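You operate a simulated robot arm through the tools that you are given. There is no shell and no other tool.

You are at the controls of a simulated two-armed robot. One attempt, no reset.

## Task
Push the trunk lid shut. Take the green truss bar and leave it on the clear end of the packing bench. Take the teal peg and leave it on top of the brown spares box on the clear end of the island bench. Put the slim carton that says "clips" from the top of the work bench on the shelf under the prep bench and the slim carton that says "gels" on the blue lane. Stack the carton labelled "fuses" from the top of the work bench on top of the carton labelled "clamps". Put the grey data box on the top of the work bench away on the top of the rack case. Put the labelled cable on the top of the work bench away on the top of the cable table. Any order will do. Set down upright: slim carton.

It is judged by the outcome, as a careful person would: the job done as asked, and still so three seconds after it is handed in. It fails if anything else is knocked over, pushed out of place, dropped, spilled or broken. A push-on lid holds only when it is set on centred and level and pressed home; a screw cap is set on level and turned clockwise until tight.

## Robot
Two 7-joint arms with fingered hands on one trunk, on a base that moves. Base frame: it is fixed to the floor where the robot stands at the start and does not move with it; the origin is under the middle of the robot, x ahead of it, y to its left, z up. Lengths are in cm, angles in degrees, forces in N, time in s.
The left shoulder is at the start at [4, 14.6, 108], the right one opposite. With the tool pointing down near the work surface each hand reaches from about 28 to 72 cm from the robot's upright axis, wherever it stands, measured 20 degrees to its own side. Places, roughly: blue lane (39x21 cm) [-660, -512, 88]; carton [-475, -175, 100]; clear end of the packing bench [-850, -300, 90]; green truss bar (41x20x5 cm) [-710, 130, 40]; grey data box [-400, -125, 100]; labelled cable [-400, -100, 75]; shelf under the prep bench [-270, -570, 30]; slim carton [-425, -125, 100]; spares box [-675, -50, 100]; teal peg (4x4x7 cm) [-700, 180, 90]; top of the cable table [170, -140, 80]; top of the rack case [-410, -390, 100]; trunk lid [-180, -140, 70]. Payload 4 kg a hand.
The TCP of each hand is the grasp point between the finger pads, 2.6 cm short of the fingertips. In the tool frame z runs along the fingers and y along their closing line. The gripper opens to 14.8 cm; its body begins 7.3 cm behind the TCP. The gripper is a hand of 3 fingers: y runs from the thumb to the fingers, the wrist lies at [0, 0, -22.4] in the tool frame, and closing takes about 1.5 s.
Orientation is that of the tool frame in the base frame, as a unit quaternion [w, x, y, z]. With the fingers straight down and closing along the base's y, the tool's x points along the base's -x, its y along +y and its z along -z.

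## Interface
- The arms move only by the tool play_rows. It takes "left_commands", "right_commands" or both (then of equal length, played together; a hand with none holds still); each is a list of rows, each an object of numbers (a shift or turn left out is 0, a gripper value left out holds the last): "x", "y", "z": the shift along the tool's x, y, z in units of 30 mm (1.0 is 30 mm); "wx", "wy", "wz": the turn, a rotation vector about the tool's x, y, z in units of 5 degrees (1.0 is 5 degrees); "hand": the finger opening in cm, from 0 to 14.8. In form: [{"x": .., "y": .., "z": .., "wx": .., "wy": .., "wz": .., "hand": ..}, ...]. A call has 1 to 20 rows; each row shifts and turns the commanded pose from where the row before left it, along the tool's axes as they then stand. A call with a number of a shift or a turn outside -1 to 1 is refused whole. A row lasts 0.2 s, in which the tool goes at most 5 cm and 8.6 degrees; a call with a longer step from one row to the next is refused whole, and so is a gripper value outside its range. Where a pose cannot be reached the arm comes as near as it can. A force on the tool above 40 N (or 10 N above the force at the start of the call, whichever is more), or a blocked arm, ends the call early, and 0.2 s more pass. Each finger travels about 10.8 cm/s and halts on what it meets, pressing with about 31 N; the grip force reading is that of the motor and also rises with nothing between the fingers. The clock runs only during rows and for 0.2 s after the last one: add rows that do not move to give the fingers time. It gives the time, the measured TCP pose, the force on the tool (base axes), the opening and the grip force at its end, in the units of the frame above (readings bear some noise), with the torque about the TCP (base axes, N m) and any sound that the robot's microphone picked up.
- Cameras (640 x 400 px; columns grow to the right, rows downward): "scene" is now at [9.04, 0.12, 130.77]; the picture's right is [0.04, -1.00, 0.00], its down [-0.64, -0.03, -0.77] and it looks along [0.76, 0.03, -0.64] (base axes); focal length 291 px, centre (320, 200). "left" rides on the left gripper at [-6.8, -3.9, -9] in its tool frame; the picture's right is [0.50, -0.87, 0.00], its down [0.66, 0.38, -0.65] and it looks along [0.57, 0.33, 0.76] (tool axes); focal length 222 px, centre (320, 200). "right" rides on the right gripper at [6.8, -3.9, -9] in its tool frame; the picture's right is [0.50, 0.87, 0.00], its down [-0.66, 0.38, -0.65] and it looks along [-0.57, 0.33, 0.76] (tool axes); focal length 222 px, centre (320, 200). There is no depth. A picture from a camera that has moved, and an enlarged one, comes with that camera's place and axes in the base frame and with its lens. The place of the scene camera against the robot may be out by one fixed shift of up to 1.8 cm in any direction.
- get_image(camera): a new picture of that camera. No time passes.
- lift_body(by): moves the trunk up (or, below 0, down) by that many cm; the arms and the scene camera ride with it, the base frame stays. It gives what a move gives, with no picture.
- base_move(legs): drives the robot by 1 to 6 legs, each [ahead, left, turn to the left] in cm, cm and degrees, along the robot's own axes; the way and the turn of a leg run together, so that a leg with both is an arc; at most 150 cm and 180 degrees a leg. The arms and the cameras ride along, it lands a little off, and it stops where it bumps. It gives what a move gives.
- grasp_type(shape, hand): the hand has 3 fingers and takes this shape, open, in about a second: jaw (thumb against the fingers, like two jaws); tri (thumb and two fingers); tip (a fingertip pinch); poke (one finger out to press); point (the index stretched); flat (the hand flat); cup (the hand cupped); fist (a fist). The gripper value then closes the fingers along that shape, each until it touches; the sizes above hold for jaw. It gives what a move gives, with no picture.
- aim_head(pan, tilt): turns the head with the scene camera to pan (to the left, within 86 degrees either way) and tilt (down, from -29 to 69), counted from straight ahead of the robot. It gives what a move gives.
- enlarge(camera, box): a new picture of the part [left, top, right, bottom] of that camera's present view, enlarged. No time passes.
- sign_off(): hands the job in; it is judged then, once.

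Nothing tells you exact positions but the pictures and the camera data. Unless the task says otherwise, let go and move clear before handing in.

The tools are called after "Emit:" by a JSON object that holds its "fn" and its "kwargs". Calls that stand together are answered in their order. play_rows: Moves the arms, as the interface text tells. Its arguments: {"type":"object","properties":{"left_commands":{"type":"array"},"right_commands":{"type":"array"}},"required":[]} The other tools are called the same way: lift_body (by) moves the trunk up or down; grasp_type (shape, hand) gives the hand a shape; base_move (legs) drives the base; aim_head (pan, tilt) turns the head that bears the scene camera; get_image (camera) takes a picture; enlarge (camera, box) takes an enlarged picture of a part of a camera's view; sign_off () hands the job in.

At the start:

```text
t: 0.0
left_tcp_pos: [46.93, 16.49, 94.35]
left_orientation: [0.0, 0.0, 1.0, 0.0]
left_force: [-0.1, 0.9, 0.6]
left_moment: [0.03, 0.03, -0.03]
left_opening: 14.81
left_grip_force: 0.1
left_shape: jaw
right_tcp_pos: [50.17, -21.21, 94.38]
right_orientation: [0.0, 0.0, 1.0, 0.0]
right_force: [0.2, 0.6, -0.5]
right_moment: [0.01, -0.02, 0.02]
right_opening: 14.8
right_grip_force: 0.0
right_shape: jaw
trunk travel left (down, up): [-25.0, 25.6]
robot x, y, heading: [0.07, 0.23, 0.1]
head pan, tilt (commanded): [2.2, 40.1]
```

scene: 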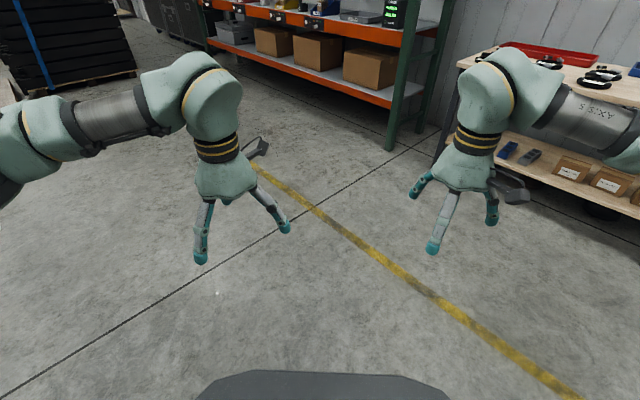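
right: 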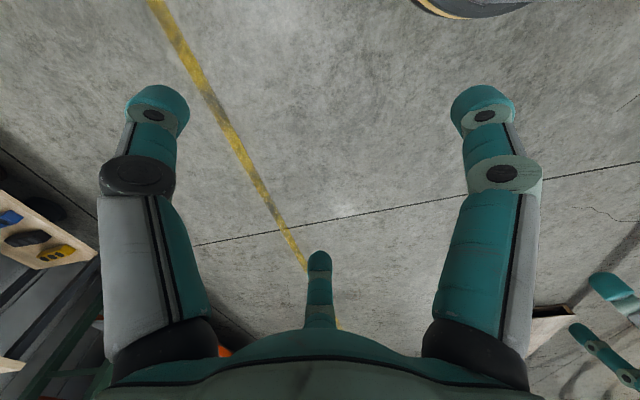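
left: 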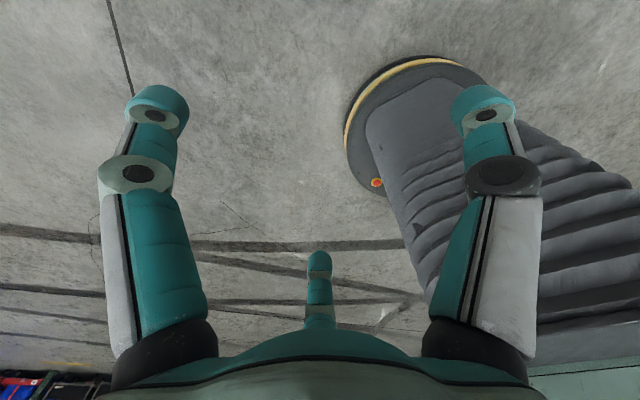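

I see the open floor ahead, with a rack and a table to the right; most of the work places lie far behind the robot. First I look around with the head.

Emit:
{"fn": "aim_head", "kwargs": {"pan": -60, "tilt": 20}}

```text
t: 1.3
left_tcp_pos: [46.86, 16.39, 94.33]
left_orientation: [0.0, 0.0, 1.0, 0.0]
left_force: [1.0, -0.2, 0.7]
left_moment: [0.0, 0.01, -0.01]
left_opening: 14.79
left_grip_force: 0.1
left_shape: jaw
right_tcp_pos: [50.1, -21.17, 94.33]
right_orientation: [0.0, 0.0, 1.0, 0.0]
right_force: [0.7, 0.4, 0.2]
right_moment: [-0.01, 0.0, 0.0]
right_opening: 14.8
right_grip_force: 0.1
right_shape: jaw
trunk travel left (down, up): [-25.0, 25.6]
robot x, y, heading: [0.33, -0.22, 0.0]
head pan, tilt (commanded): [-60.0, 20.0]
```

Emit:
{"fn": "get_image", "kwargs": {"camera": "scene"}}

```text
taken
camera scene: at [5.21, -8.27, 133.92], right [-0.87, -0.5, 0.0], down [-0.17, 0.3, -0.94], along [0.47, -0.81, -0.34], focal length 291 px, centre (320, 200)
```

scene: 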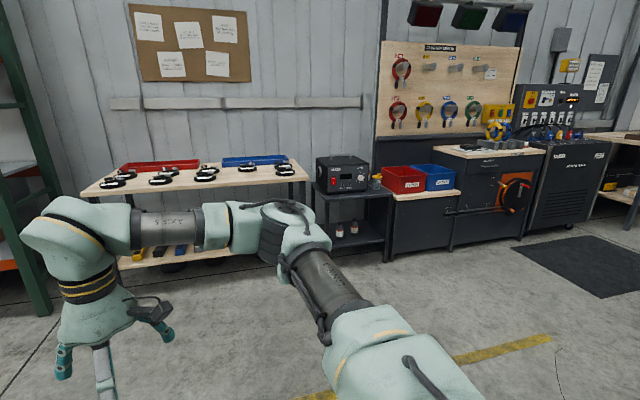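

The cable table with coils stands to the front right. I turn around to face the rest of the room.

Emit:
{"fn": "enlarge", "kwargs": {"camera": "scene", "box": [80, 140, 320, 280]}}

Emit:
{"fn": "base_move", "kwargs": {"legs": [[0, 0, 90], [0, 0, 90]]}}

Emit:
{"fn": "aim_head", "kwargs": {"pan": 0, "tilt": 15}}

Emit:
{"fn": "get_image", "kwargs": {"camera": "scene"}}

```text
2.67 times, centred on (200, 210) of scene
camera zoom: at [5.21, -8.27, 133.92], right [-0.87, -0.5, 0.0], down [-0.17, 0.3, -0.94], along [0.47, -0.81, -0.34], focal length 777 px, centre (640, 173)
```

zoom: 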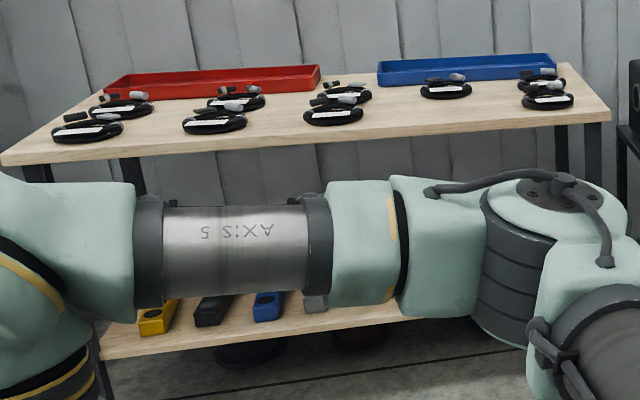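

```text
t: 9.3
left_tcp_pos: [-47.57, -14.17, 94.24]
left_orientation: [0.0, 1.0, -0.023, 0.0]
left_force: [0.4, -0.3, -0.4]
left_moment: [0.03, 0.02, 0.01]
left_opening: 14.8
left_grip_force: 0.1
left_shape: jaw
right_tcp_pos: [-49.01, 23.56, 94.3]
right_orientation: [-0.001, 1.0, -0.024, 0.0]
right_force: [-0.7, 0.7, 0.0]
right_moment: [0.01, -0.04, 0.01]
right_opening: 14.78
right_grip_force: 0.0
right_shape: jaw
trunk travel left (down, up): [-25.0, 25.6]
robot x, y, heading: [-0.09, 0.3, 177.3]
head pan, tilt (commanded): [-60.0, 20.0]
```

```text
t: 10.6
left_tcp_pos: [-47.65, -14.26, 94.24]
left_orientation: [0.0, 1.0, -0.024, 0.0]
left_force: [0.0, -0.6, 0.0]
left_moment: [0.03, 0.0, 0.02]
left_opening: 14.78
left_grip_force: 0.0
left_shape: jaw
right_tcp_pos: [-49.01, 23.54, 94.37]
right_orientation: [0.0, 1.0, -0.024, -0.001]
right_force: [0.8, 0.1, 0.3]
right_moment: [0.01, 0.02, -0.01]
right_opening: 14.82
right_grip_force: 0.1
right_shape: jaw
trunk travel left (down, up): [-25.0, 25.6]
robot x, y, heading: [-0.01, 0.15, 177.0]
head pan, tilt (commanded): [0.0, 15.0]
```

```text
taken
camera scene: at [-12.86, 0.34, 134.74], right [0.05, 1.0, 0.0], down [0.26, -0.01, -0.97], along [-0.96, 0.05, -0.26], focal length 291 px, centre (320, 200)
```

scene: 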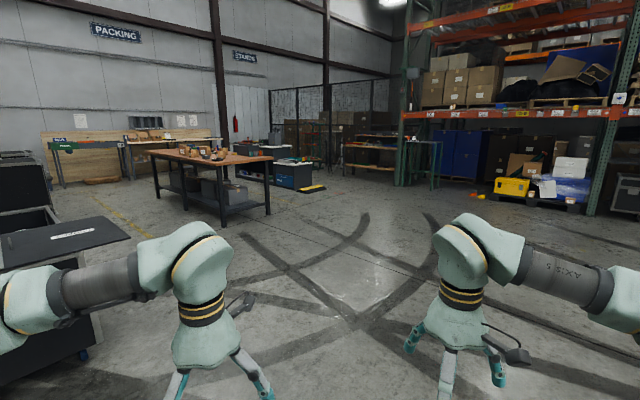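

Emit:
{"fn": "enlarge", "kwargs": {"camera": "scene", "box": [0, 100, 320, 300]}}

Emit:
{"fn": "enlarge", "kwargs": {"camera": "scene", "box": [320, 60, 640, 260]}}

Emit:
{"fn": "aim_head", "kwargs": {"pan": 50, "tilt": 20}}

Emit:
{"fn": "get_image", "kwargs": {"camera": "scene"}}

```text
2.00 times, centred on (160, 200) of scene
camera zoom: at [-12.86, 0.34, 134.74], right [0.05, 1.0, 0.0], down [0.26, -0.01, -0.97], along [-0.96, 0.05, -0.26], focal length 583 px, centre (640, 200)
```

zoom: 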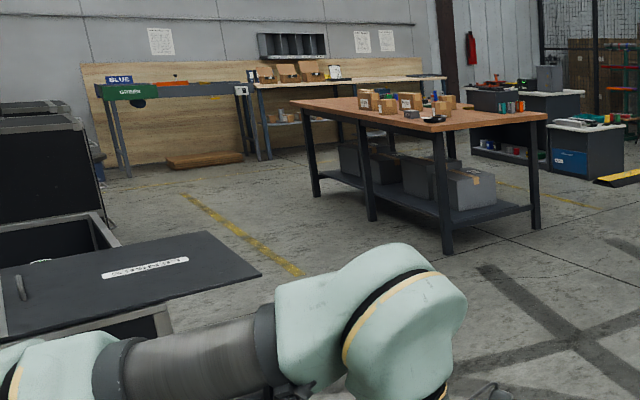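

```text
2.00 times, centred on (480, 160) of scene
camera zoom: at [-12.86, 0.34, 134.74], right [0.05, 1.0, 0.0], down [0.26, -0.01, -0.97], along [-0.96, 0.05, -0.26], focal length 583 px, centre (0, 280)
```

zoom: 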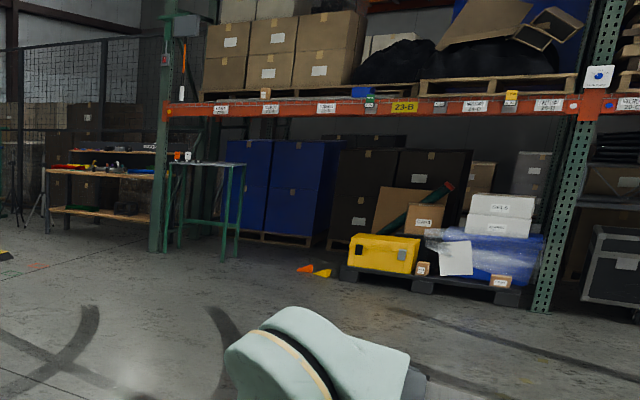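

```text
t: 11.7
left_tcp_pos: [-47.65, -14.08, 94.34]
left_orientation: [0.0, 1.0, -0.024, 0.001]
left_force: [-0.5, -0.1, 0.1]
left_moment: [-0.02, 0.01, -0.02]
left_opening: 14.77
left_grip_force: 0.1
left_shape: jaw
right_tcp_pos: [-49.05, 23.6, 94.38]
right_orientation: [0.001, 1.0, -0.024, 0.0]
right_force: [0.8, 0.1, -0.6]
right_moment: [0.02, 0.03, -0.03]
right_opening: 14.79
right_grip_force: 0.0
right_shape: jaw
trunk travel left (down, up): [-25.0, 25.6]
robot x, y, heading: [0.32, -0.19, 177.2]
head pan, tilt (commanded): [50.0, 20.0]
```

```text
taken
camera scene: at [-9.85, -6.95, 133.92], right [-0.73, 0.68, 0.0], down [0.23, 0.25, -0.94], along [-0.64, -0.69, -0.34], focal length 291 px, centre (320, 200)
```

scene: 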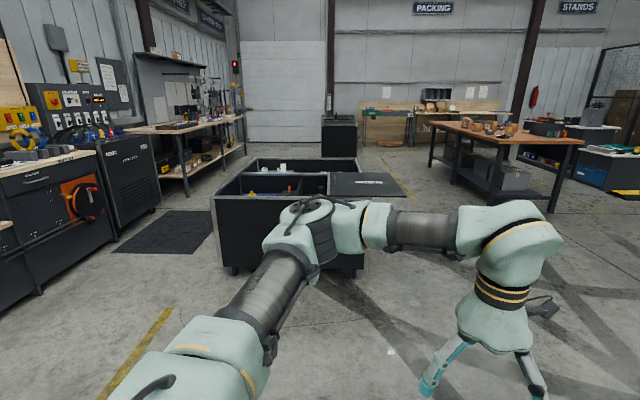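

Emit:
{"fn": "enlarge", "kwargs": {"camera": "scene", "box": [190, 130, 430, 280]}}

Emit:
{"fn": "enlarge", "kwargs": {"camera": "scene", "box": [360, 70, 640, 230]}}

Emit:
{"fn": "enlarge", "kwargs": {"camera": "scene", "box": [0, 40, 260, 220]}}

```text
2.67 times, centred on (310, 205) of scene
camera zoom: at [-9.85, -6.95, 133.92], right [-0.73, 0.68, 0.0], down [0.23, 0.25, -0.94], along [-0.64, -0.69, -0.34], focal length 777 px, centre (347, 187)
```

zoom: 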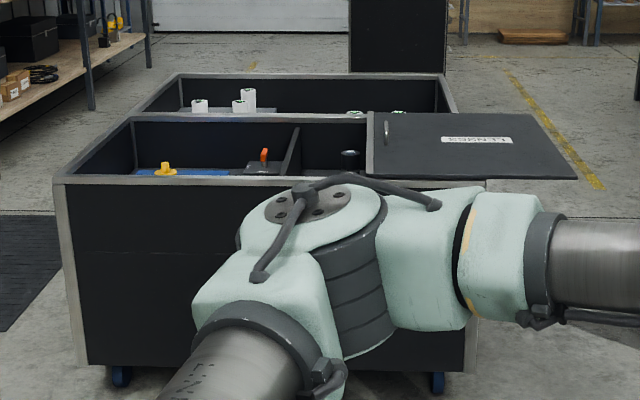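

```text
2.29 times, centred on (500, 150) of scene
camera zoom: at [-9.85, -6.95, 133.92], right [-0.73, 0.68, 0.0], down [0.23, 0.25, -0.94], along [-0.64, -0.69, -0.34], focal length 666 px, centre (-91, 314)
```

zoom: 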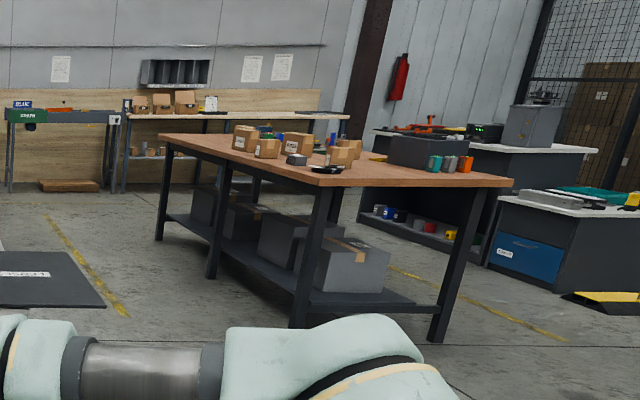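

```text
2.22 times, centred on (130, 130) of scene
camera zoom: at [-9.85, -6.95, 133.92], right [-0.73, 0.68, 0.0], down [0.23, 0.25, -0.94], along [-0.64, -0.69, -0.34], focal length 648 px, centre (742, 356)
```

zoom: 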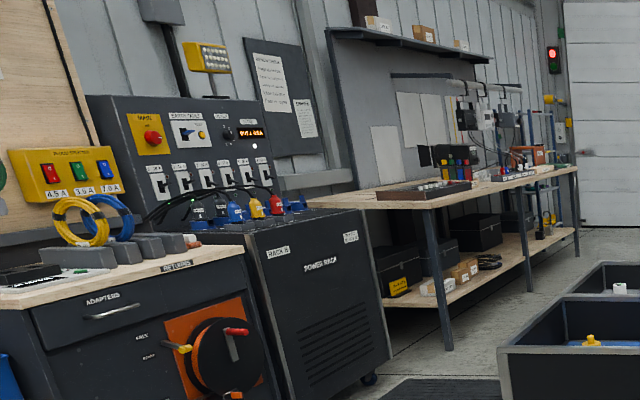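

The trunk has a sliding lid (labelled, with a pull) standing out at one end; I drive up towards it for a close look.

Emit:
{"fn": "base_move", "kwargs": {"legs": [[120, 0, 0], [110, 0, 0], [0, 0, 90]]}}

Emit:
{"fn": "aim_head", "kwargs": {"pan": 40, "tilt": 25}}

Emit:
{"fn": "get_image", "kwargs": {"camera": "scene"}}

Emit:
{"fn": "aim_head", "kwargs": {"pan": -50, "tilt": 20}}

Emit:
{"fn": "get_image", "kwargs": {"camera": "scene"}}

```text
t: 26.9
left_tcp_pos: [-217.74, -33.82, 94.17]
left_orientation: [0.0, 0.732, 0.681, 0.001]
left_force: [0.0, -0.4, -0.1]
left_moment: [0.03, -0.02, 0.0]
left_opening: 14.78
left_grip_force: 0.2
left_shape: jaw
right_tcp_pos: [-255.44, -34.52, 94.36]
right_orientation: [-0.001, 0.732, 0.681, 0.0]
right_force: [0.1, -0.5, 0.1]
right_moment: [-0.01, 0.0, -0.02]
right_opening: 14.82
right_grip_force: 0.0
right_shape: jaw
trunk travel left (down, up): [-25.0, 25.6]
robot x, y, heading: [-230.69, 14.07, -93.9]
head pan, tilt (commanded): [50.0, 20.0]
```

```text
t: 27.7
left_tcp_pos: [-217.76, -33.94, 94.27]
left_orientation: [0.0, 0.731, 0.682, 0.0]
left_force: [-0.2, 0.2, -0.5]
left_moment: [0.0, -0.02, 0.0]
left_opening: 14.8
left_grip_force: 0.1
left_shape: jaw
right_tcp_pos: [-255.49, -34.43, 94.39]
right_orientation: [0.0, 0.732, 0.681, 0.0]
right_force: [0.0, -0.1, -0.2]
right_moment: [0.02, -0.03, -0.02]
right_opening: 14.8
right_grip_force: 0.2
right_shape: jaw
trunk travel left (down, up): [-25.0, 25.6]
robot x, y, heading: [-230.61, 13.99, -93.9]
head pan, tilt (commanded): [40.0, 25.0]
```

```text
taken
camera scene: at [-227.02, 4.33, 133.12], right [-0.81, -0.59, 0.0], down [-0.25, 0.34, -0.91], along [0.53, -0.73, -0.42], focal length 291 px, centre (320, 200)
```

scene: 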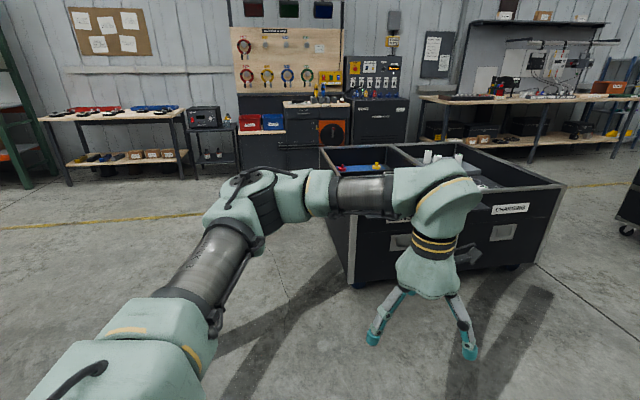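

```text
t: 29.3
left_tcp_pos: [-217.78, -33.95, 94.33]
left_orientation: [0.0, 0.732, 0.681, 0.0]
left_force: [-0.7, 0.7, 0.1]
left_moment: [0.0, -0.02, 0.0]
left_opening: 14.82
left_grip_force: 0.0
left_shape: jaw
right_tcp_pos: [-255.44, -34.61, 94.3]
right_orientation: [0.0, 0.732, 0.681, 0.0]
right_force: [0.4, -0.5, -0.7]
right_moment: [0.05, 0.01, 0.01]
right_opening: 14.8
right_grip_force: 0.1
right_shape: jaw
trunk travel left (down, up): [-25.0, 25.6]
robot x, y, heading: [-230.84, 13.5, -94.1]
head pan, tilt (commanded): [-50.0, 20.0]
```

```text
taken
camera scene: at [-239.97, 6.31, 133.92], right [-0.59, 0.81, 0.0], down [0.28, 0.2, -0.94], along [-0.76, -0.55, -0.34], focal length 291 px, centre (320, 200)
```

scene: 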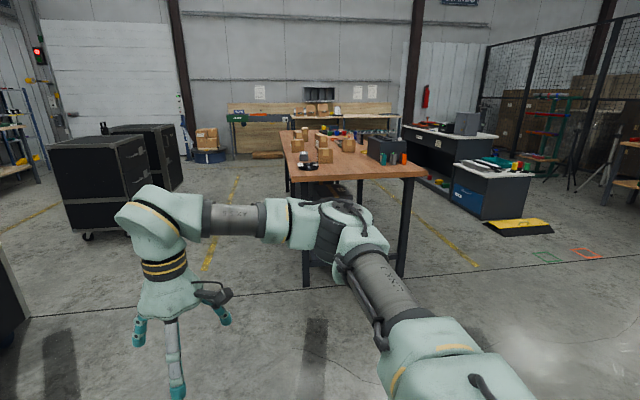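

Emit:
{"fn": "base_move", "kwargs": {"legs": [[40, 0, 0], [0, 0, 50]]}}

Emit:
{"fn": "lift_body", "kwargs": {"by": 20}}

Emit:
{"fn": "aim_head", "kwargs": {"pan": 0, "tilt": 30}}

Emit:
{"fn": "get_image", "kwargs": {"camera": "scene"}}

```text
t: 34.1
left_tcp_pos: [-188.38, -46.79, 94.27]
left_orientation: [0.0, 0.373, 0.928, 0.0]
left_force: [-0.4, 0.0, -0.2]
left_moment: [0.0, -0.01, 0.02]
left_opening: 14.77
left_grip_force: 0.0
left_shape: jaw
right_tcp_pos: [-211.93, -76.0, 94.25]
right_orientation: [0.0, 0.373, 0.928, 0.0]
right_force: [-0.1, -0.6, -0.1]
right_moment: [0.0, 0.02, 0.0]
right_opening: 14.81
right_grip_force: 0.0
right_shape: jaw
trunk travel left (down, up): [-25.0, 25.6]
robot x, y, heading: [-233.37, -26.34, -43.9]
head pan, tilt (commanded): [-50.0, 20.0]
```

```text
t: 36.3
left_tcp_pos: [-188.48, -46.66, 114.21]
left_orientation: [0.0, 0.373, 0.928, 0.0]
left_force: [0.7, -0.4, 0.9]
left_moment: [0.0, 0.04, 0.01]
left_opening: 14.77
left_grip_force: 0.0
left_shape: jaw
right_tcp_pos: [-212.11, -76.11, 114.33]
right_orientation: [0.0, 0.372, 0.928, 0.0]
right_force: [0.0, -0.9, 0.1]
right_moment: [0.0, -0.01, 0.01]
right_opening: 14.79
right_grip_force: 0.1
right_shape: jaw
trunk travel left (down, up): [-45.0, 5.6]
robot x, y, heading: [-233.65, -26.08, -43.6]
head pan, tilt (commanded): [-50.0, 20.0]
```

```text
t: 37.4
left_tcp_pos: [-188.42, -46.83, 114.3]
left_orientation: [0.0, 0.374, 0.928, 0.0]
left_force: [-0.1, 0.2, -0.1]
left_moment: [0.01, -0.04, 0.0]
left_opening: 14.8
left_grip_force: 0.0
left_shape: jaw
right_tcp_pos: [-212.14, -76.02, 114.24]
right_orientation: [0.0, 0.373, 0.928, 0.0]
right_force: [0.1, -0.8, -0.4]
right_moment: [-0.02, 0.01, -0.02]
right_opening: 14.78
right_grip_force: 0.1
right_shape: jaw
trunk travel left (down, up): [-45.0, 5.6]
robot x, y, heading: [-233.82, -25.88, -43.5]
head pan, tilt (commanded): [0.0, 30.0]
```

```text
taken
camera scene: at [-227.13, -34.01, 152.33], right [-0.69, -0.72, 0.0], down [-0.36, 0.35, -0.87], along [0.62, -0.6, -0.5], focal length 291 px, centre (320, 200)
```

scene: 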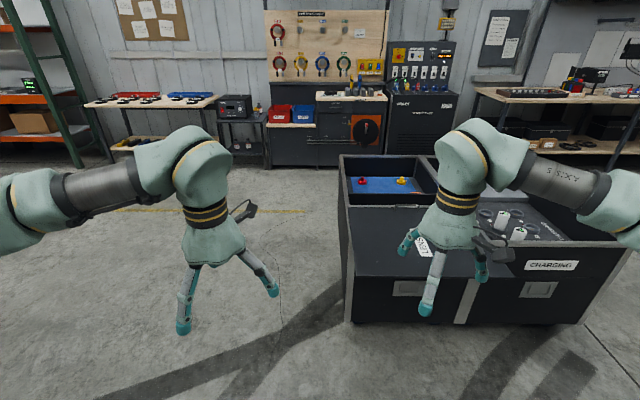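

Emit:
{"fn": "enlarge", "kwargs": {"camera": "scene", "box": [320, 140, 640, 340]}}

Emit:
{"fn": "get_image", "kwargs": {"camera": "right"}}

```text
2.00 times, centred on (480, 240) of scene
camera zoom: at [-227.13, -34.01, 152.33], right [-0.69, -0.72, 0.0], down [-0.36, 0.35, -0.87], along [0.62, -0.6, -0.5], focal length 583 px, centre (0, 120)
```

zoom: 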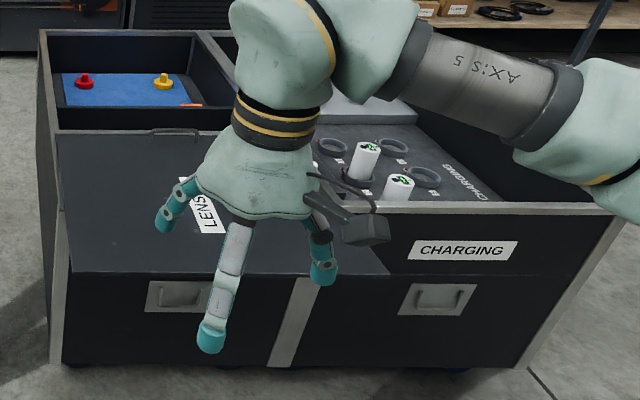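

```text
taken
camera right: at [-219.74, -74.28, 123.49], right [0.24, 0.97, 0.0], down [0.73, -0.18, 0.65], along [0.64, -0.15, -0.76], focal length 222 px, centre (320, 200)
```

right: 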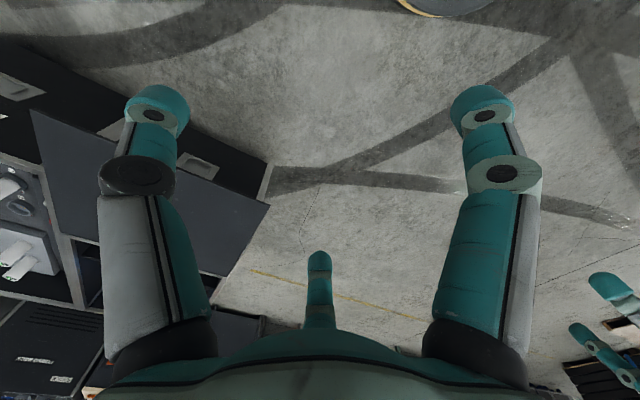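

The lid is a flat slide plate overhanging the trunk's front by about 23 cm (near edge middle about [-200,-124,70]), to be pushed along my heading. I move square behind its near edge.

Emit:
{"fn": "base_move", "kwargs": {"legs": [[0, -46, -2], [42, 0, 0]]}}

Emit:
{"fn": "aim_head", "kwargs": {"pan": 0, "tilt": 50}}

Emit:
{"fn": "get_image", "kwargs": {"camera": "scene"}}

Emit:
{"fn": "get_image", "kwargs": {"camera": "left"}}

Emit:
{"fn": "get_image", "kwargs": {"camera": "right"}}

```text
t: 42.4
left_tcp_pos: [-191.04, -111.09, 114.28]
left_orientation: [-0.001, 0.384, 0.923, 0.0]
left_force: [-0.4, -0.1, 0.2]
left_moment: [0.04, -0.03, 0.0]
left_opening: 14.79
left_grip_force: 0.1
left_shape: jaw
right_tcp_pos: [-215.36, -139.9, 114.48]
right_orientation: [0.0, 0.384, 0.923, 0.0]
right_force: [-0.7, -0.5, 0.3]
right_moment: [-0.02, -0.04, -0.02]
right_opening: 14.79
right_grip_force: 0.1
right_shape: jaw
trunk travel left (down, up): [-45.0, 5.6]
robot x, y, heading: [-235.49, -89.61, -45.1]
head pan, tilt (commanded): [0.0, 30.0]
```

```text
t: 43.3
left_tcp_pos: [-190.74, -111.22, 114.27]
left_orientation: [-0.001, 0.384, 0.923, 0.0]
left_force: [-0.7, 0.4, 0.0]
left_moment: [0.01, -0.02, -0.04]
left_opening: 14.78
left_grip_force: 0.1
left_shape: jaw
right_tcp_pos: [-215.18, -140.03, 114.41]
right_orientation: [0.0, 0.385, 0.923, 0.001]
right_force: [-0.6, 0.0, 0.1]
right_moment: [-0.03, 0.0, 0.01]
right_opening: 14.78
right_grip_force: 0.0
right_shape: jaw
trunk travel left (down, up): [-45.0, 5.6]
robot x, y, heading: [-235.6, -90.1, -45.1]
head pan, tilt (commanded): [0.0, 50.0]
```

```text
taken
camera scene: at [-230.1, -96.6, 149.38], right [-0.71, -0.7, 0.0], down [-0.54, 0.54, -0.64], along [0.45, -0.46, -0.77], focal length 291 px, centre (320, 200)
```

scene: 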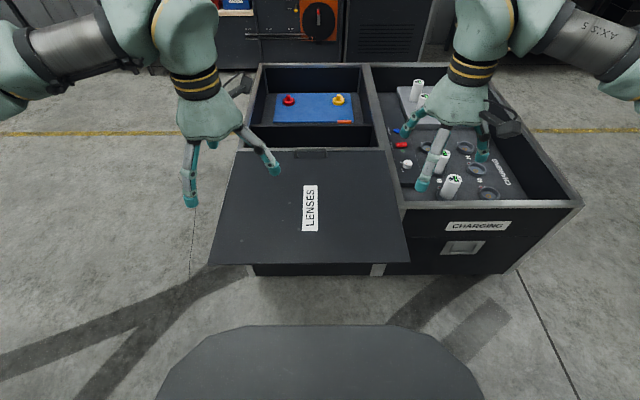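

```text
taken
camera left: at [-188.87, -118.67, 123.37], right [-0.97, -0.25, 0.0], down [-0.19, 0.73, 0.65], along [-0.17, 0.63, -0.76], focal length 222 px, centre (320, 200)
```

left: 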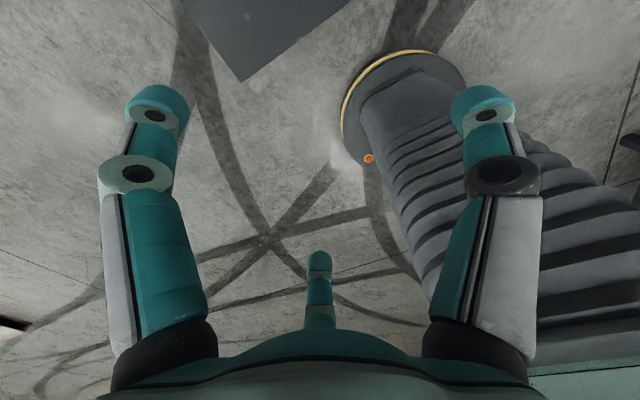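

```text
taken
camera right: at [-222.81, -137.96, 123.47], right [0.26, 0.96, 0.0], down [0.73, -0.2, 0.65], along [0.63, -0.17, -0.76], focal length 222 px, centre (320, 200)
```

right: 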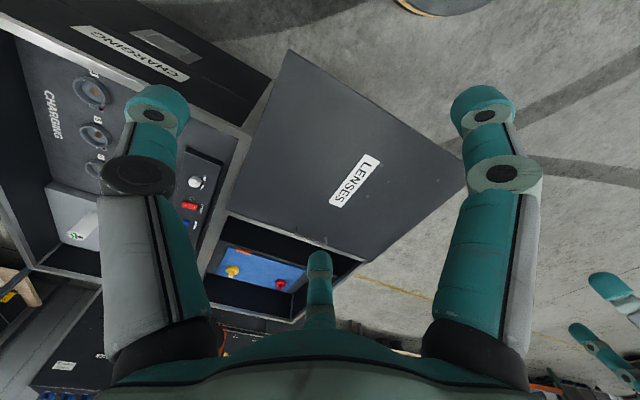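

Emit:
{"fn": "enlarge", "kwargs": {"camera": "scene", "box": [190, 60, 430, 290]}}

Emit:
{"fn": "enlarge", "kwargs": {"camera": "right", "box": [180, 40, 480, 330]}}

```text
1.74 times, centred on (310, 175) of scene
camera zoom: at [-230.1, -96.6, 149.38], right [-0.71, -0.7, 0.0], down [-0.54, 0.54, -0.64], along [0.45, -0.46, -0.77], focal length 507 px, centre (337, 244)
```

zoom: 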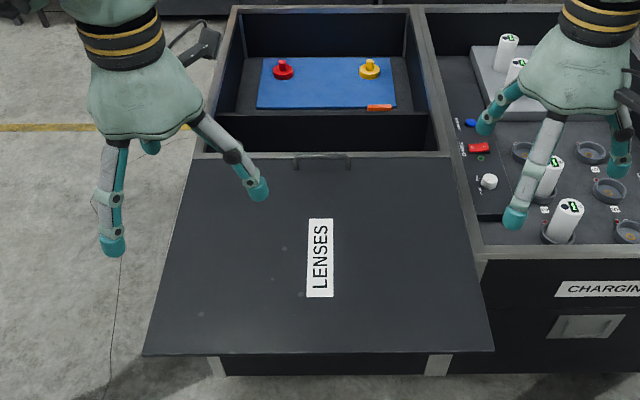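

```text
1.38 times, centred on (330, 185) of right
camera zoom: at [-222.81, -137.96, 123.47], right [0.26, 0.96, 0.0], down [0.73, -0.2, 0.65], along [0.63, -0.17, -0.76], focal length 306 px, centre (306, 221)
```

zoom: 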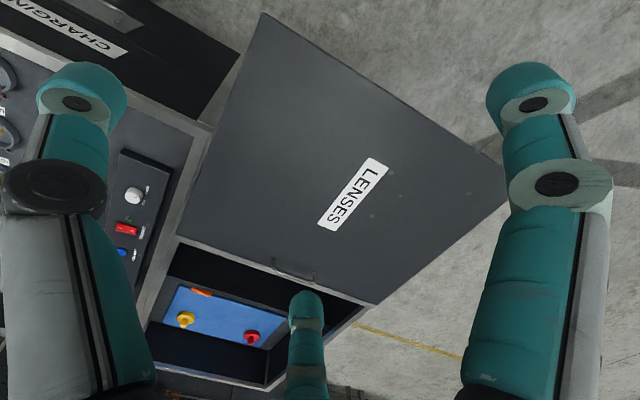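

The lid is clear to see: near edge 50 cm ahead and square to me, needing about 22 cm of push. I tuck both hands behind the edge, closed, then lower.

Emit:
{"fn": "play_rows", "kwargs": {"left_commands": [{"x": 0.71, "hand": 0}, {"x": 0.71, "hand": 0}, {"x": 0.71, "hand": 0}, {"x": 0.71, "hand": 0}, {"x": 0.71, "hand": 0}, {"hand": 0}, {"hand": 0}, {"hand": 0}], "right_commands": [{"x": 0.91, "y": 0.53, "hand": 0}, {"x": 0.91, "y": 0.53, "hand": 0}, {"x": 0.91, "y": 0.53, "hand": 0}, {"x": 0.91, "y": 0.53, "hand": 0}, {"x": 0.91, "y": 0.53, "hand": 0}, {"hand": 0}, {"hand": 0}, {"hand": 0}]}}

Emit:
{"fn": "base_move", "kwargs": {"legs": [[7, 0, 0]]}}

Emit:
{"fn": "lift_body", "kwargs": {"by": -40}}

Emit:
{"fn": "get_image", "kwargs": {"camera": "scene"}}

```text
t: 45.1
left_tcp_pos: [-198.51, -103.74, 114.4]
left_orientation: [0.0, 0.385, 0.923, 0.001]
left_force: [-0.7, 0.3, 0.0]
left_moment: [0.03, 0.01, 0.01]
left_opening: 0.0
left_grip_force: 30.7
left_shape: jaw
right_tcp_pos: [-219.32, -124.58, 114.68]
right_orientation: [0.0, 0.385, 0.923, 0.001]
right_force: [0.2, -0.2, -0.4]
right_moment: [0.0, -0.02, 0.01]
right_opening: 0.0
right_grip_force: 31.2
right_shape: jaw
trunk travel left (down, up): [-45.0, 5.6]
robot x, y, heading: [-235.57, -89.37, -45.3]
head pan, tilt (commanded): [0.0, 50.0]
```

```text
t: 46.1
left_tcp_pos: [-194.04, -108.02, 114.58]
left_orientation: [0.003, 0.384, 0.923, -0.001]
left_force: [-0.2, 0.5, 0.1]
left_moment: [-0.03, -0.02, 0.01]
left_opening: 0.01
left_grip_force: 30.8
left_shape: jaw
right_tcp_pos: [-214.89, -128.99, 114.82]
right_orientation: [0.002, 0.383, 0.924, -0.001]
right_force: [-0.3, 0.1, 0.2]
right_moment: [-0.01, -0.02, 0.02]
right_opening: 0.01
right_grip_force: 30.7
right_shape: jaw
trunk travel left (down, up): [-45.0, 5.6]
robot x, y, heading: [-230.85, -94.13, -45.5]
head pan, tilt (commanded): [0.0, 50.0]
```

```text
t: 49.9
left_tcp_pos: [-193.62, -108.57, 74.29]
left_orientation: [0.0, 0.384, 0.923, 0.0]
left_force: [-0.7, 0.3, 1.1]
left_moment: [0.04, -0.01, 0.0]
left_opening: 0.01
left_grip_force: 31.3
left_shape: jaw
right_tcp_pos: [-214.54, -129.57, 74.5]
right_orientation: [0.0, 0.384, 0.923, 0.0]
right_force: [-0.4, 0.6, -0.1]
right_moment: [0.0, -0.01, 0.0]
right_opening: 0.0
right_grip_force: 31.1
right_shape: jaw
trunk travel left (down, up): [-5.0, 45.6]
robot x, y, heading: [-230.38, -93.7, -45.1]
head pan, tilt (commanded): [0.0, 50.0]
```

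```text
taken
camera scene: at [-225.32, -101.41, 109.25], right [-0.71, -0.7, 0.0], down [-0.54, 0.54, -0.64], along [0.45, -0.46, -0.77], focal length 291 px, centre (320, 200)
```

scene: 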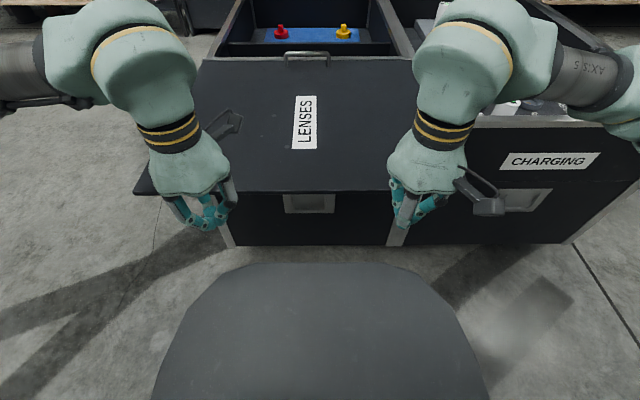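

Emit:
{"fn": "play_rows", "kwargs": {"left_commands": [{"z": 0.7}, {"z": 0.7}, {"z": 0.7}, {"x": -0.4}, {"x": -0.4}, {"x": -0.4}, {"x": -0.4}, {}], "right_commands": [{"z": 0.7}, {"z": 0.7}, {"z": 0.7}, {"x": -0.4}, {"x": -0.4}, {"x": -0.4}, {"x": -0.4}, {}]}}

Emit:
{"fn": "get_image", "kwargs": {"camera": "scene"}}

Emit:
{"fn": "get_image", "kwargs": {"camera": "right"}}

```text
t: 51.7
left_tcp_pos: [-190.15, -112.06, 67.84]
left_orientation: [0.001, 0.384, 0.923, 0.0]
left_force: [-1.4, 0.6, 1.2]
left_moment: [-0.04, -0.06, 0.0]
left_opening: 0.0
left_grip_force: 30.5
left_shape: jaw
right_tcp_pos: [-210.91, -132.67, 68.28]
right_orientation: [0.0, 0.383, 0.924, 0.0]
right_force: [-0.3, 0.3, 0.9]
right_moment: [-0.01, -0.01, 0.03]
right_opening: 0.01
right_grip_force: 30.9
right_shape: jaw
trunk travel left (down, up): [-5.0, 45.6]
robot x, y, heading: [-230.65, -94.27, -45.4]
head pan, tilt (commanded): [0.0, 50.0]
```

```text
taken
camera scene: at [-225.32, -101.4, 109.25], right [-0.71, -0.7, 0.0], down [-0.54, 0.54, -0.64], along [0.45, -0.46, -0.77], focal length 291 px, centre (320, 200)
```

scene: 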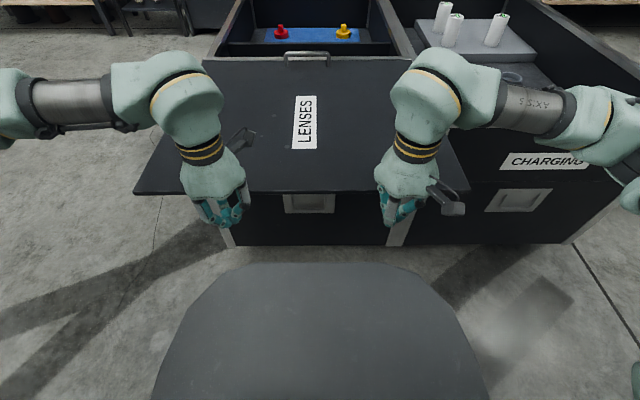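

```text
taken
camera right: at [-218.61, -130.72, 77.29], right [0.26, 0.97, 0.0], down [0.73, -0.2, 0.65], along [0.63, -0.17, -0.76], focal length 222 px, centre (320, 200)
```

right: 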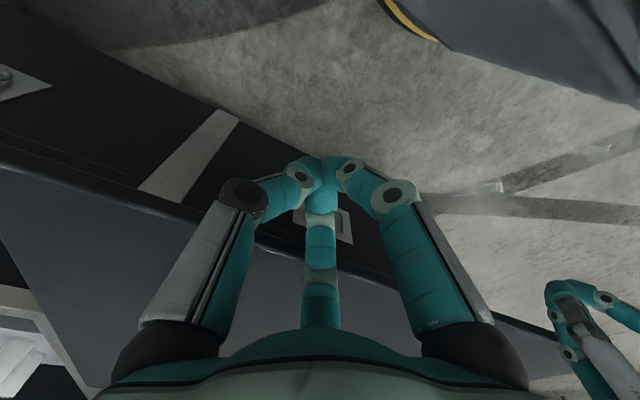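

Emit:
{"fn": "play_rows", "kwargs": {"left_commands": [{"x": -0.3}, {"x": -0.3}, {"x": -0.3}, {"x": -0.3}, {"x": -0.3}, {}], "right_commands": [{"x": -0.3}, {"x": -0.3}, {"x": -0.3}, {"x": -0.3}, {"x": -0.3}, {}]}}

Emit:
{"fn": "get_image", "kwargs": {"camera": "scene"}}

```text
t: 53.1
left_tcp_pos: [-186.99, -115.12, 67.95]
left_orientation: [0.0, 0.384, 0.923, 0.0]
left_force: [-1.6, 1.2, 1.2]
left_moment: [-0.07, -0.06, 0.02]
left_opening: 0.01
left_grip_force: 30.7
left_shape: jaw
right_tcp_pos: [-207.85, -136.15, 68.24]
right_orientation: [0.0, 0.384, 0.923, 0.0]
right_force: [0.5, 0.9, 0.2]
right_moment: [-0.01, 0.01, 0.05]
right_opening: 0.01
right_grip_force: 31.2
right_shape: jaw
trunk travel left (down, up): [-5.0, 45.6]
robot x, y, heading: [-230.39, -94.07, -45.4]
head pan, tilt (commanded): [0.0, 50.0]
```

```text
taken
camera scene: at [-225.33, -101.4, 109.25], right [-0.71, -0.7, 0.0], down [-0.54, 0.54, -0.64], along [0.45, -0.46, -0.77], focal length 291 px, centre (320, 200)
```

scene: 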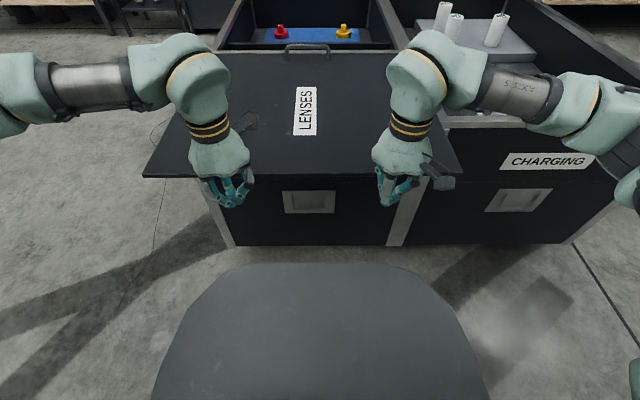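

The lid moves freely with the hands. I keep pushing.

Emit:
{"fn": "play_rows", "kwargs": {"left_commands": [{"x": -0.33}, {"x": -0.33}, {"x": -0.33}, {"x": -0.33}, {"x": -0.33}, {"x": -0.33}, {"x": -0.33}, {"x": -0.33}, {"x": -0.33}, {"x": -0.33}, {"x": -0.33}, {"x": -0.33}, {}], "right_commands": [{"x": -0.33}, {"x": -0.33}, {"x": -0.33}, {"x": -0.33}, {"x": -0.33}, {"x": -0.33}, {"x": -0.33}, {"x": -0.33}, {"x": -0.33}, {"x": -0.33}, {"x": -0.33}, {"x": -0.33}, {}]}}

Emit:
{"fn": "get_image", "kwargs": {"camera": "scene"}}

```text
t: 55.9
left_tcp_pos: [-178.63, -123.59, 68.05]
left_orientation: [-0.001, 0.385, 0.923, 0.0]
left_force: [-0.7, 1.4, 0.9]
left_moment: [-0.06, -0.08, 0.03]
left_opening: 0.02
left_grip_force: 31.0
left_shape: jaw
right_tcp_pos: [-199.55, -144.44, 68.29]
right_orientation: [0.001, 0.384, 0.923, 0.0]
right_force: [-0.2, -0.3, 0.0]
right_moment: [-0.04, 0.01, 0.03]
right_opening: 0.02
right_grip_force: 31.0
right_shape: jaw
trunk travel left (down, up): [-5.0, 45.6]
robot x, y, heading: [-230.77, -94.06, -45.4]
head pan, tilt (commanded): [0.0, 50.0]
```

```text
taken
camera scene: at [-225.33, -101.39, 109.25], right [-0.71, -0.7, 0.0], down [-0.54, 0.54, -0.64], along [0.45, -0.46, -0.77], focal length 291 px, centre (320, 200)
```

scene: 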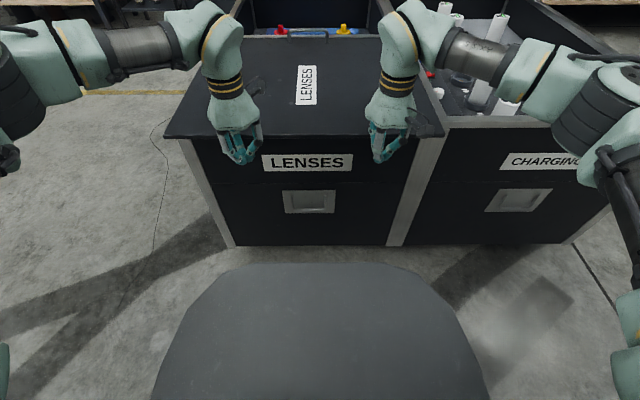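

Emit:
{"fn": "play_rows", "kwargs": {"left_commands": [{"x": -0.33}, {"x": -0.33}, {"x": -0.33}, {"x": -0.33}, {"x": -0.33}, {}], "right_commands": [{"x": -0.33}, {"x": -0.33}, {"x": -0.33}, {"x": -0.33}, {"x": -0.33}, {}]}}

Emit:
{"fn": "enlarge", "kwargs": {"camera": "scene", "box": [140, 0, 460, 200]}}

```text
t: 57.3
left_tcp_pos: [-175.17, -127.11, 67.93]
left_orientation: [0.0, 0.384, 0.923, 0.001]
left_force: [0.2, 0.7, 2.2]
left_moment: [-0.05, -0.06, 0.03]
left_opening: 0.01
left_grip_force: 30.7
left_shape: jaw
right_tcp_pos: [-196.02, -147.98, 68.07]
right_orientation: [0.0, 0.383, 0.924, -0.001]
right_force: [-0.8, 0.2, -0.2]
right_moment: [0.03, -0.02, 0.03]
right_opening: 0.0
right_grip_force: 30.3
right_shape: jaw
trunk travel left (down, up): [-5.0, 45.6]
robot x, y, heading: [-231.06, -94.57, -45.1]
head pan, tilt (commanded): [0.0, 50.0]
```

```text
2.00 times, centred on (300, 100) of scene
camera zoom: at [-225.33, -101.4, 109.25], right [-0.71, -0.7, 0.0], down [-0.54, 0.54, -0.64], along [0.45, -0.46, -0.77], focal length 583 px, centre (360, 400)
```

zoom: 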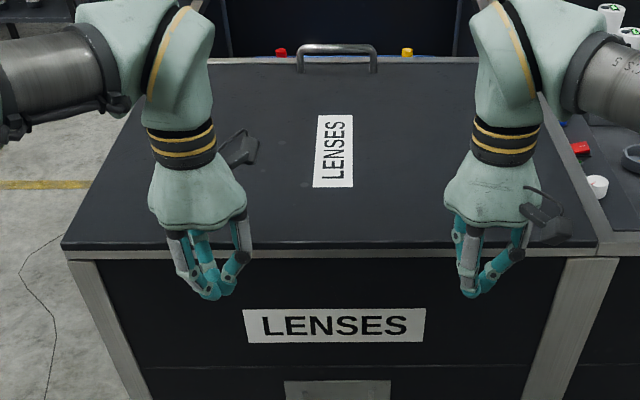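

Emit:
{"fn": "play_rows", "kwargs": {"left_commands": [{"x": -0.2}, {"x": -0.2}, {"x": -0.2}, {"x": -0.2}, {}], "right_commands": [{"x": -0.2}, {"x": -0.2}, {"x": -0.2}, {"x": -0.2}, {}]}}

Emit:
{"fn": "enlarge", "kwargs": {"camera": "scene", "box": [140, 0, 460, 200]}}

```text
t: 58.5
left_tcp_pos: [-173.56, -128.76, 67.99]
left_orientation: [-0.002, 0.383, 0.924, -0.001]
left_force: [-13.8, 12.6, 1.4]
left_moment: [-0.15, -0.18, 0.21]
left_opening: 0.03
left_grip_force: 31.2
left_shape: jaw
right_tcp_pos: [-194.37, -149.48, 68.31]
right_orientation: [0.001, 0.383, 0.924, -0.001]
right_force: [0.2, -0.3, 0.1]
right_moment: [0.03, -0.02, -0.03]
right_opening: 0.0
right_grip_force: 30.6
right_shape: jaw
trunk travel left (down, up): [-5.0, 45.6]
robot x, y, heading: [-230.57, -94.13, -45.1]
head pan, tilt (commanded): [0.0, 50.0]
```

```text
2.00 times, centred on (300, 100) of scene
camera zoom: at [-225.46, -101.27, 109.26], right [-0.71, -0.7, 0.0], down [-0.54, 0.54, -0.64], along [0.45, -0.46, -0.77], focal length 583 px, centre (360, 400)
```

zoom: 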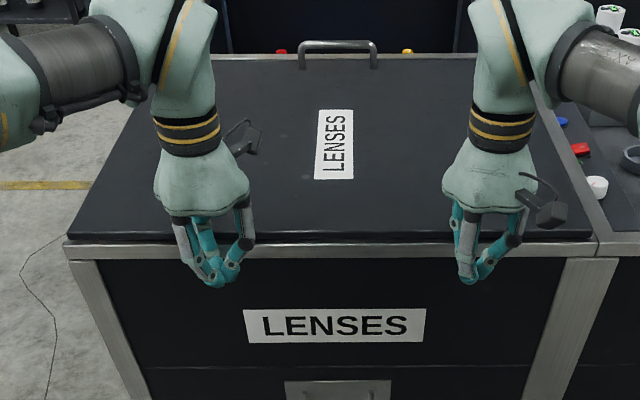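

The lid seems to have met a stop. I back off and check from above.

Emit:
{"fn": "play_rows", "kwargs": {"left_commands": [{"x": 0.5}, {"x": 0.5}, {"x": 1}, {"x": 1}, {}], "right_commands": [{"x": 0.5}, {"x": 0.5}, {"x": 1}, {"x": 1}, {}]}}

Emit:
{"fn": "lift_body", "kwargs": {"by": 40}}

Emit:
{"fn": "enlarge", "kwargs": {"camera": "scene", "box": [190, 60, 430, 290]}}

```text
t: 59.7
left_tcp_pos: [-179.87, -122.38, 67.9]
left_orientation: [0.0, 0.384, 0.923, 0.0]
left_force: [0.3, -0.3, -0.9]
left_moment: [-0.02, 0.01, 0.01]
left_opening: 0.0
left_grip_force: 30.5
left_shape: jaw
right_tcp_pos: [-200.6, -143.18, 68.08]
right_orientation: [0.0, 0.384, 0.923, 0.0]
right_force: [-0.5, 0.2, 0.1]
right_moment: [0.03, -0.03, 0.0]
right_opening: 0.01
right_grip_force: 31.4
right_shape: jaw
trunk travel left (down, up): [-5.0, 45.6]
robot x, y, heading: [-230.74, -94.08, -45.3]
head pan, tilt (commanded): [0.0, 50.0]
```

```text
t: 63.5
left_tcp_pos: [-179.76, -122.49, 108.03]
left_orientation: [0.0, 0.384, 0.923, -0.001]
left_force: [0.1, 0.0, -0.1]
left_moment: [-0.02, -0.01, 0.01]
left_opening: 0.0
left_grip_force: 30.9
left_shape: jaw
right_tcp_pos: [-200.71, -143.31, 108.18]
right_orientation: [0.0, 0.384, 0.923, 0.0]
right_force: [0.6, 0.6, 0.9]
right_moment: [-0.03, -0.04, 0.0]
right_opening: 0.02
right_grip_force: 30.8
right_shape: jaw
trunk travel left (down, up): [-45.0, 5.6]
robot x, y, heading: [-230.97, -94.13, -45.0]
head pan, tilt (commanded): [0.0, 50.0]
```

```text
1.74 times, centred on (310, 175) of scene
camera zoom: at [-225.3, -101.43, 149.39], right [-0.71, -0.7, 0.0], down [-0.54, 0.54, -0.64], along [0.45, -0.46, -0.77], focal length 507 px, centre (337, 244)
```

zoom: 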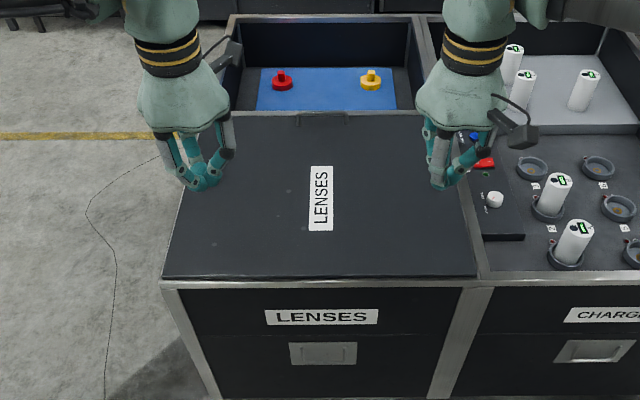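

Emit:
{"fn": "enlarge", "kwargs": {"camera": "scene", "box": [260, 90, 380, 165]}}

Emit:
{"fn": "enlarge", "kwargs": {"camera": "scene", "box": [200, 190, 440, 250]}}

Emit:
{"fn": "get_image", "kwargs": {"camera": "right"}}

```text
5.33 times, centred on (320, 128) of scene
camera zoom: at [-225.3, -101.43, 149.39], right [-0.71, -0.7, 0.0], down [-0.54, 0.54, -0.64], along [0.45, -0.46, -0.77], focal length 1554 px, centre (320, 587)
```

zoom: 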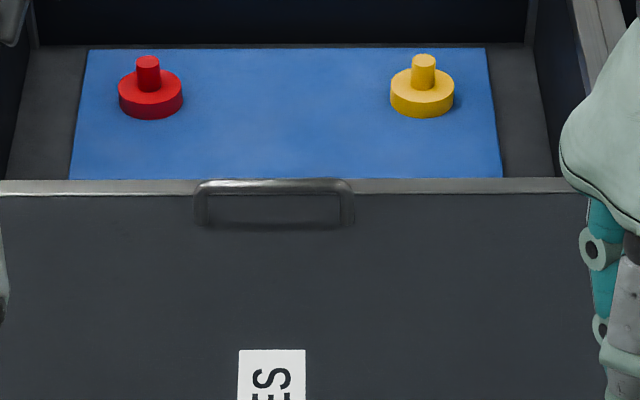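

```text
2.67 times, centred on (320, 220) of scene
camera zoom: at [-225.3, -101.43, 149.39], right [-0.71, -0.7, 0.0], down [-0.54, 0.54, -0.64], along [0.45, -0.46, -0.77], focal length 777 px, centre (320, 147)
```

zoom: 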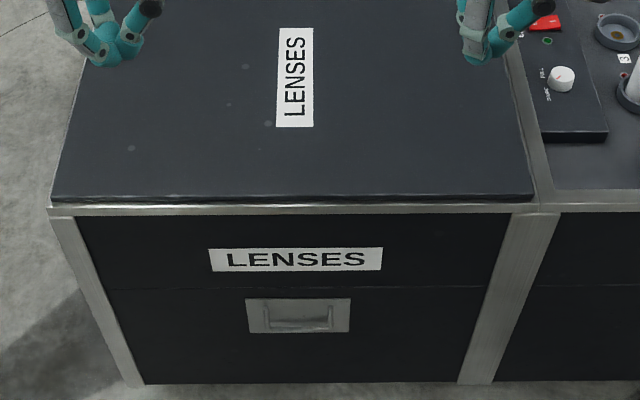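

```text
taken
camera right: at [-208.26, -141.19, 117.35], right [0.26, 0.97, 0.0], down [0.73, -0.2, 0.65], along [0.63, -0.17, -0.76], focal length 222 px, centre (320, 200)
```

right: 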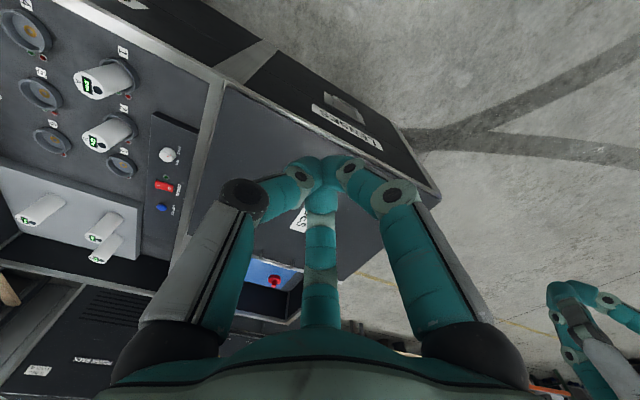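

The lid looks closed up to the partition, but I want to be sure my fingers did not stop on the rim; I push once more with the tips higher, gently.

Emit:
{"fn": "lift_body", "kwargs": {"by": -37.6}}

Emit:
{"fn": "play_rows", "kwargs": {"left_commands": [{"x": -0.8}, {"x": -0.8}, {"x": -0.8}, {"x": -0.2}, {"x": -0.2}, {"x": -0.2}, {"x": -0.1}, {}], "right_commands": [{"x": -0.8}, {"x": -0.8}, {"x": -0.8}, {"x": -0.2}, {"x": -0.2}, {"x": -0.2}, {"x": -0.1}, {}]}}

Emit:
{"fn": "enlarge", "kwargs": {"camera": "scene", "box": [140, 0, 460, 200]}}

```text
t: 67.2
left_tcp_pos: [-179.85, -122.44, 70.39]
left_orientation: [0.001, 0.385, 0.923, 0.0]
left_force: [0.5, -0.3, -0.2]
left_moment: [0.02, 0.0, -0.03]
left_opening: 0.0
left_grip_force: 31.1
left_shape: jaw
right_tcp_pos: [-200.74, -143.16, 70.48]
right_orientation: [0.0, 0.384, 0.923, 0.0]
right_force: [0.2, 0.5, 0.0]
right_moment: [-0.02, 0.01, 0.03]
right_opening: 0.01
right_grip_force: 31.5
right_shape: jaw
trunk travel left (down, up): [-7.4, 43.2]
robot x, y, heading: [-230.62, -94.07, -45.3]
head pan, tilt (commanded): [0.0, 50.0]
```

```text
t: 69.0
left_tcp_pos: [-173.31, -128.94, 70.35]
left_orientation: [0.001, 0.384, 0.923, 0.0]
left_force: [-0.5, 0.0, -0.3]
left_moment: [0.0, -0.01, 0.05]
left_opening: 0.0
left_grip_force: 30.7
left_shape: jaw
right_tcp_pos: [-194.13, -149.68, 70.62]
right_orientation: [0.0, 0.383, 0.924, 0.0]
right_force: [0.3, 1.1, 0.9]
right_moment: [0.01, 0.0, 0.0]
right_opening: 0.01
right_grip_force: 30.8
right_shape: jaw
trunk travel left (down, up): [-7.4, 43.2]
robot x, y, heading: [-230.74, -94.3, -45.1]
head pan, tilt (commanded): [0.0, 50.0]
```

```text
2.00 times, centred on (300, 100) of scene
camera zoom: at [-225.31, -101.42, 111.65], right [-0.71, -0.7, 0.0], down [-0.54, 0.54, -0.64], along [0.45, -0.46, -0.77], focal length 583 px, centre (360, 400)
```

zoom: 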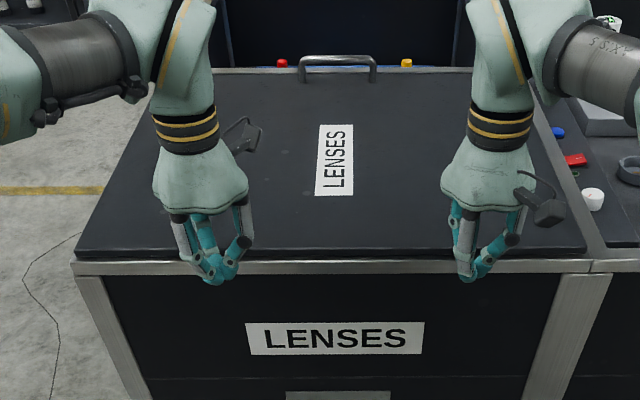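

Emit:
{"fn": "play_rows", "kwargs": {"left_commands": [{"x": -0.15}, {"x": -0.15}, {"x": -0.15}, {"x": -0.15}, {}], "right_commands": [{"x": -0.15}, {"x": -0.15}, {"x": -0.15}, {"x": -0.15}, {}]}}

Emit:
{"fn": "enlarge", "kwargs": {"camera": "scene", "box": [140, 0, 460, 200]}}

```text
t: 70.2
left_tcp_pos: [-172.0, -130.13, 70.46]
left_orientation: [0.002, 0.385, 0.923, 0.0]
left_force: [-0.2, 0.0, -0.6]
left_moment: [-0.01, 0.0, 0.01]
left_opening: 0.0
left_grip_force: 31.0
left_shape: jaw
right_tcp_pos: [-192.97, -150.78, 70.85]
right_orientation: [0.001, 0.384, 0.923, 0.002]
right_force: [-12.2, 11.5, 10.7]
right_moment: [0.11, 0.01, 0.14]
right_opening: 0.0
right_grip_force: 30.7
right_shape: jaw
trunk travel left (down, up): [-7.4, 43.2]
robot x, y, heading: [-230.85, -94.15, -45.1]
head pan, tilt (commanded): [0.0, 50.0]
```

```text
2.00 times, centred on (300, 100) of scene
camera zoom: at [-225.5, -101.2, 111.68], right [-0.71, -0.7, 0.0], down [-0.54, 0.54, -0.64], along [0.45, -0.46, -0.76], focal length 583 px, centre (360, 400)
```

zoom: 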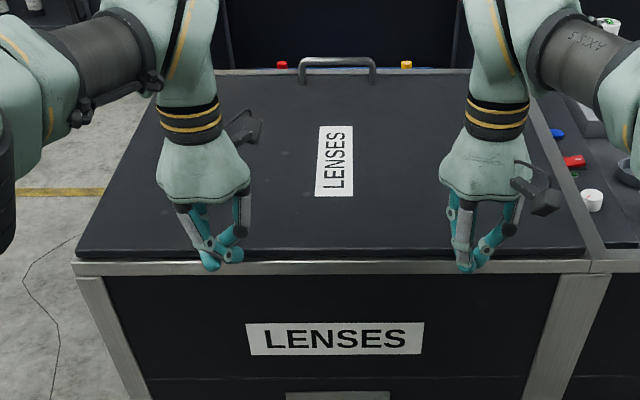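

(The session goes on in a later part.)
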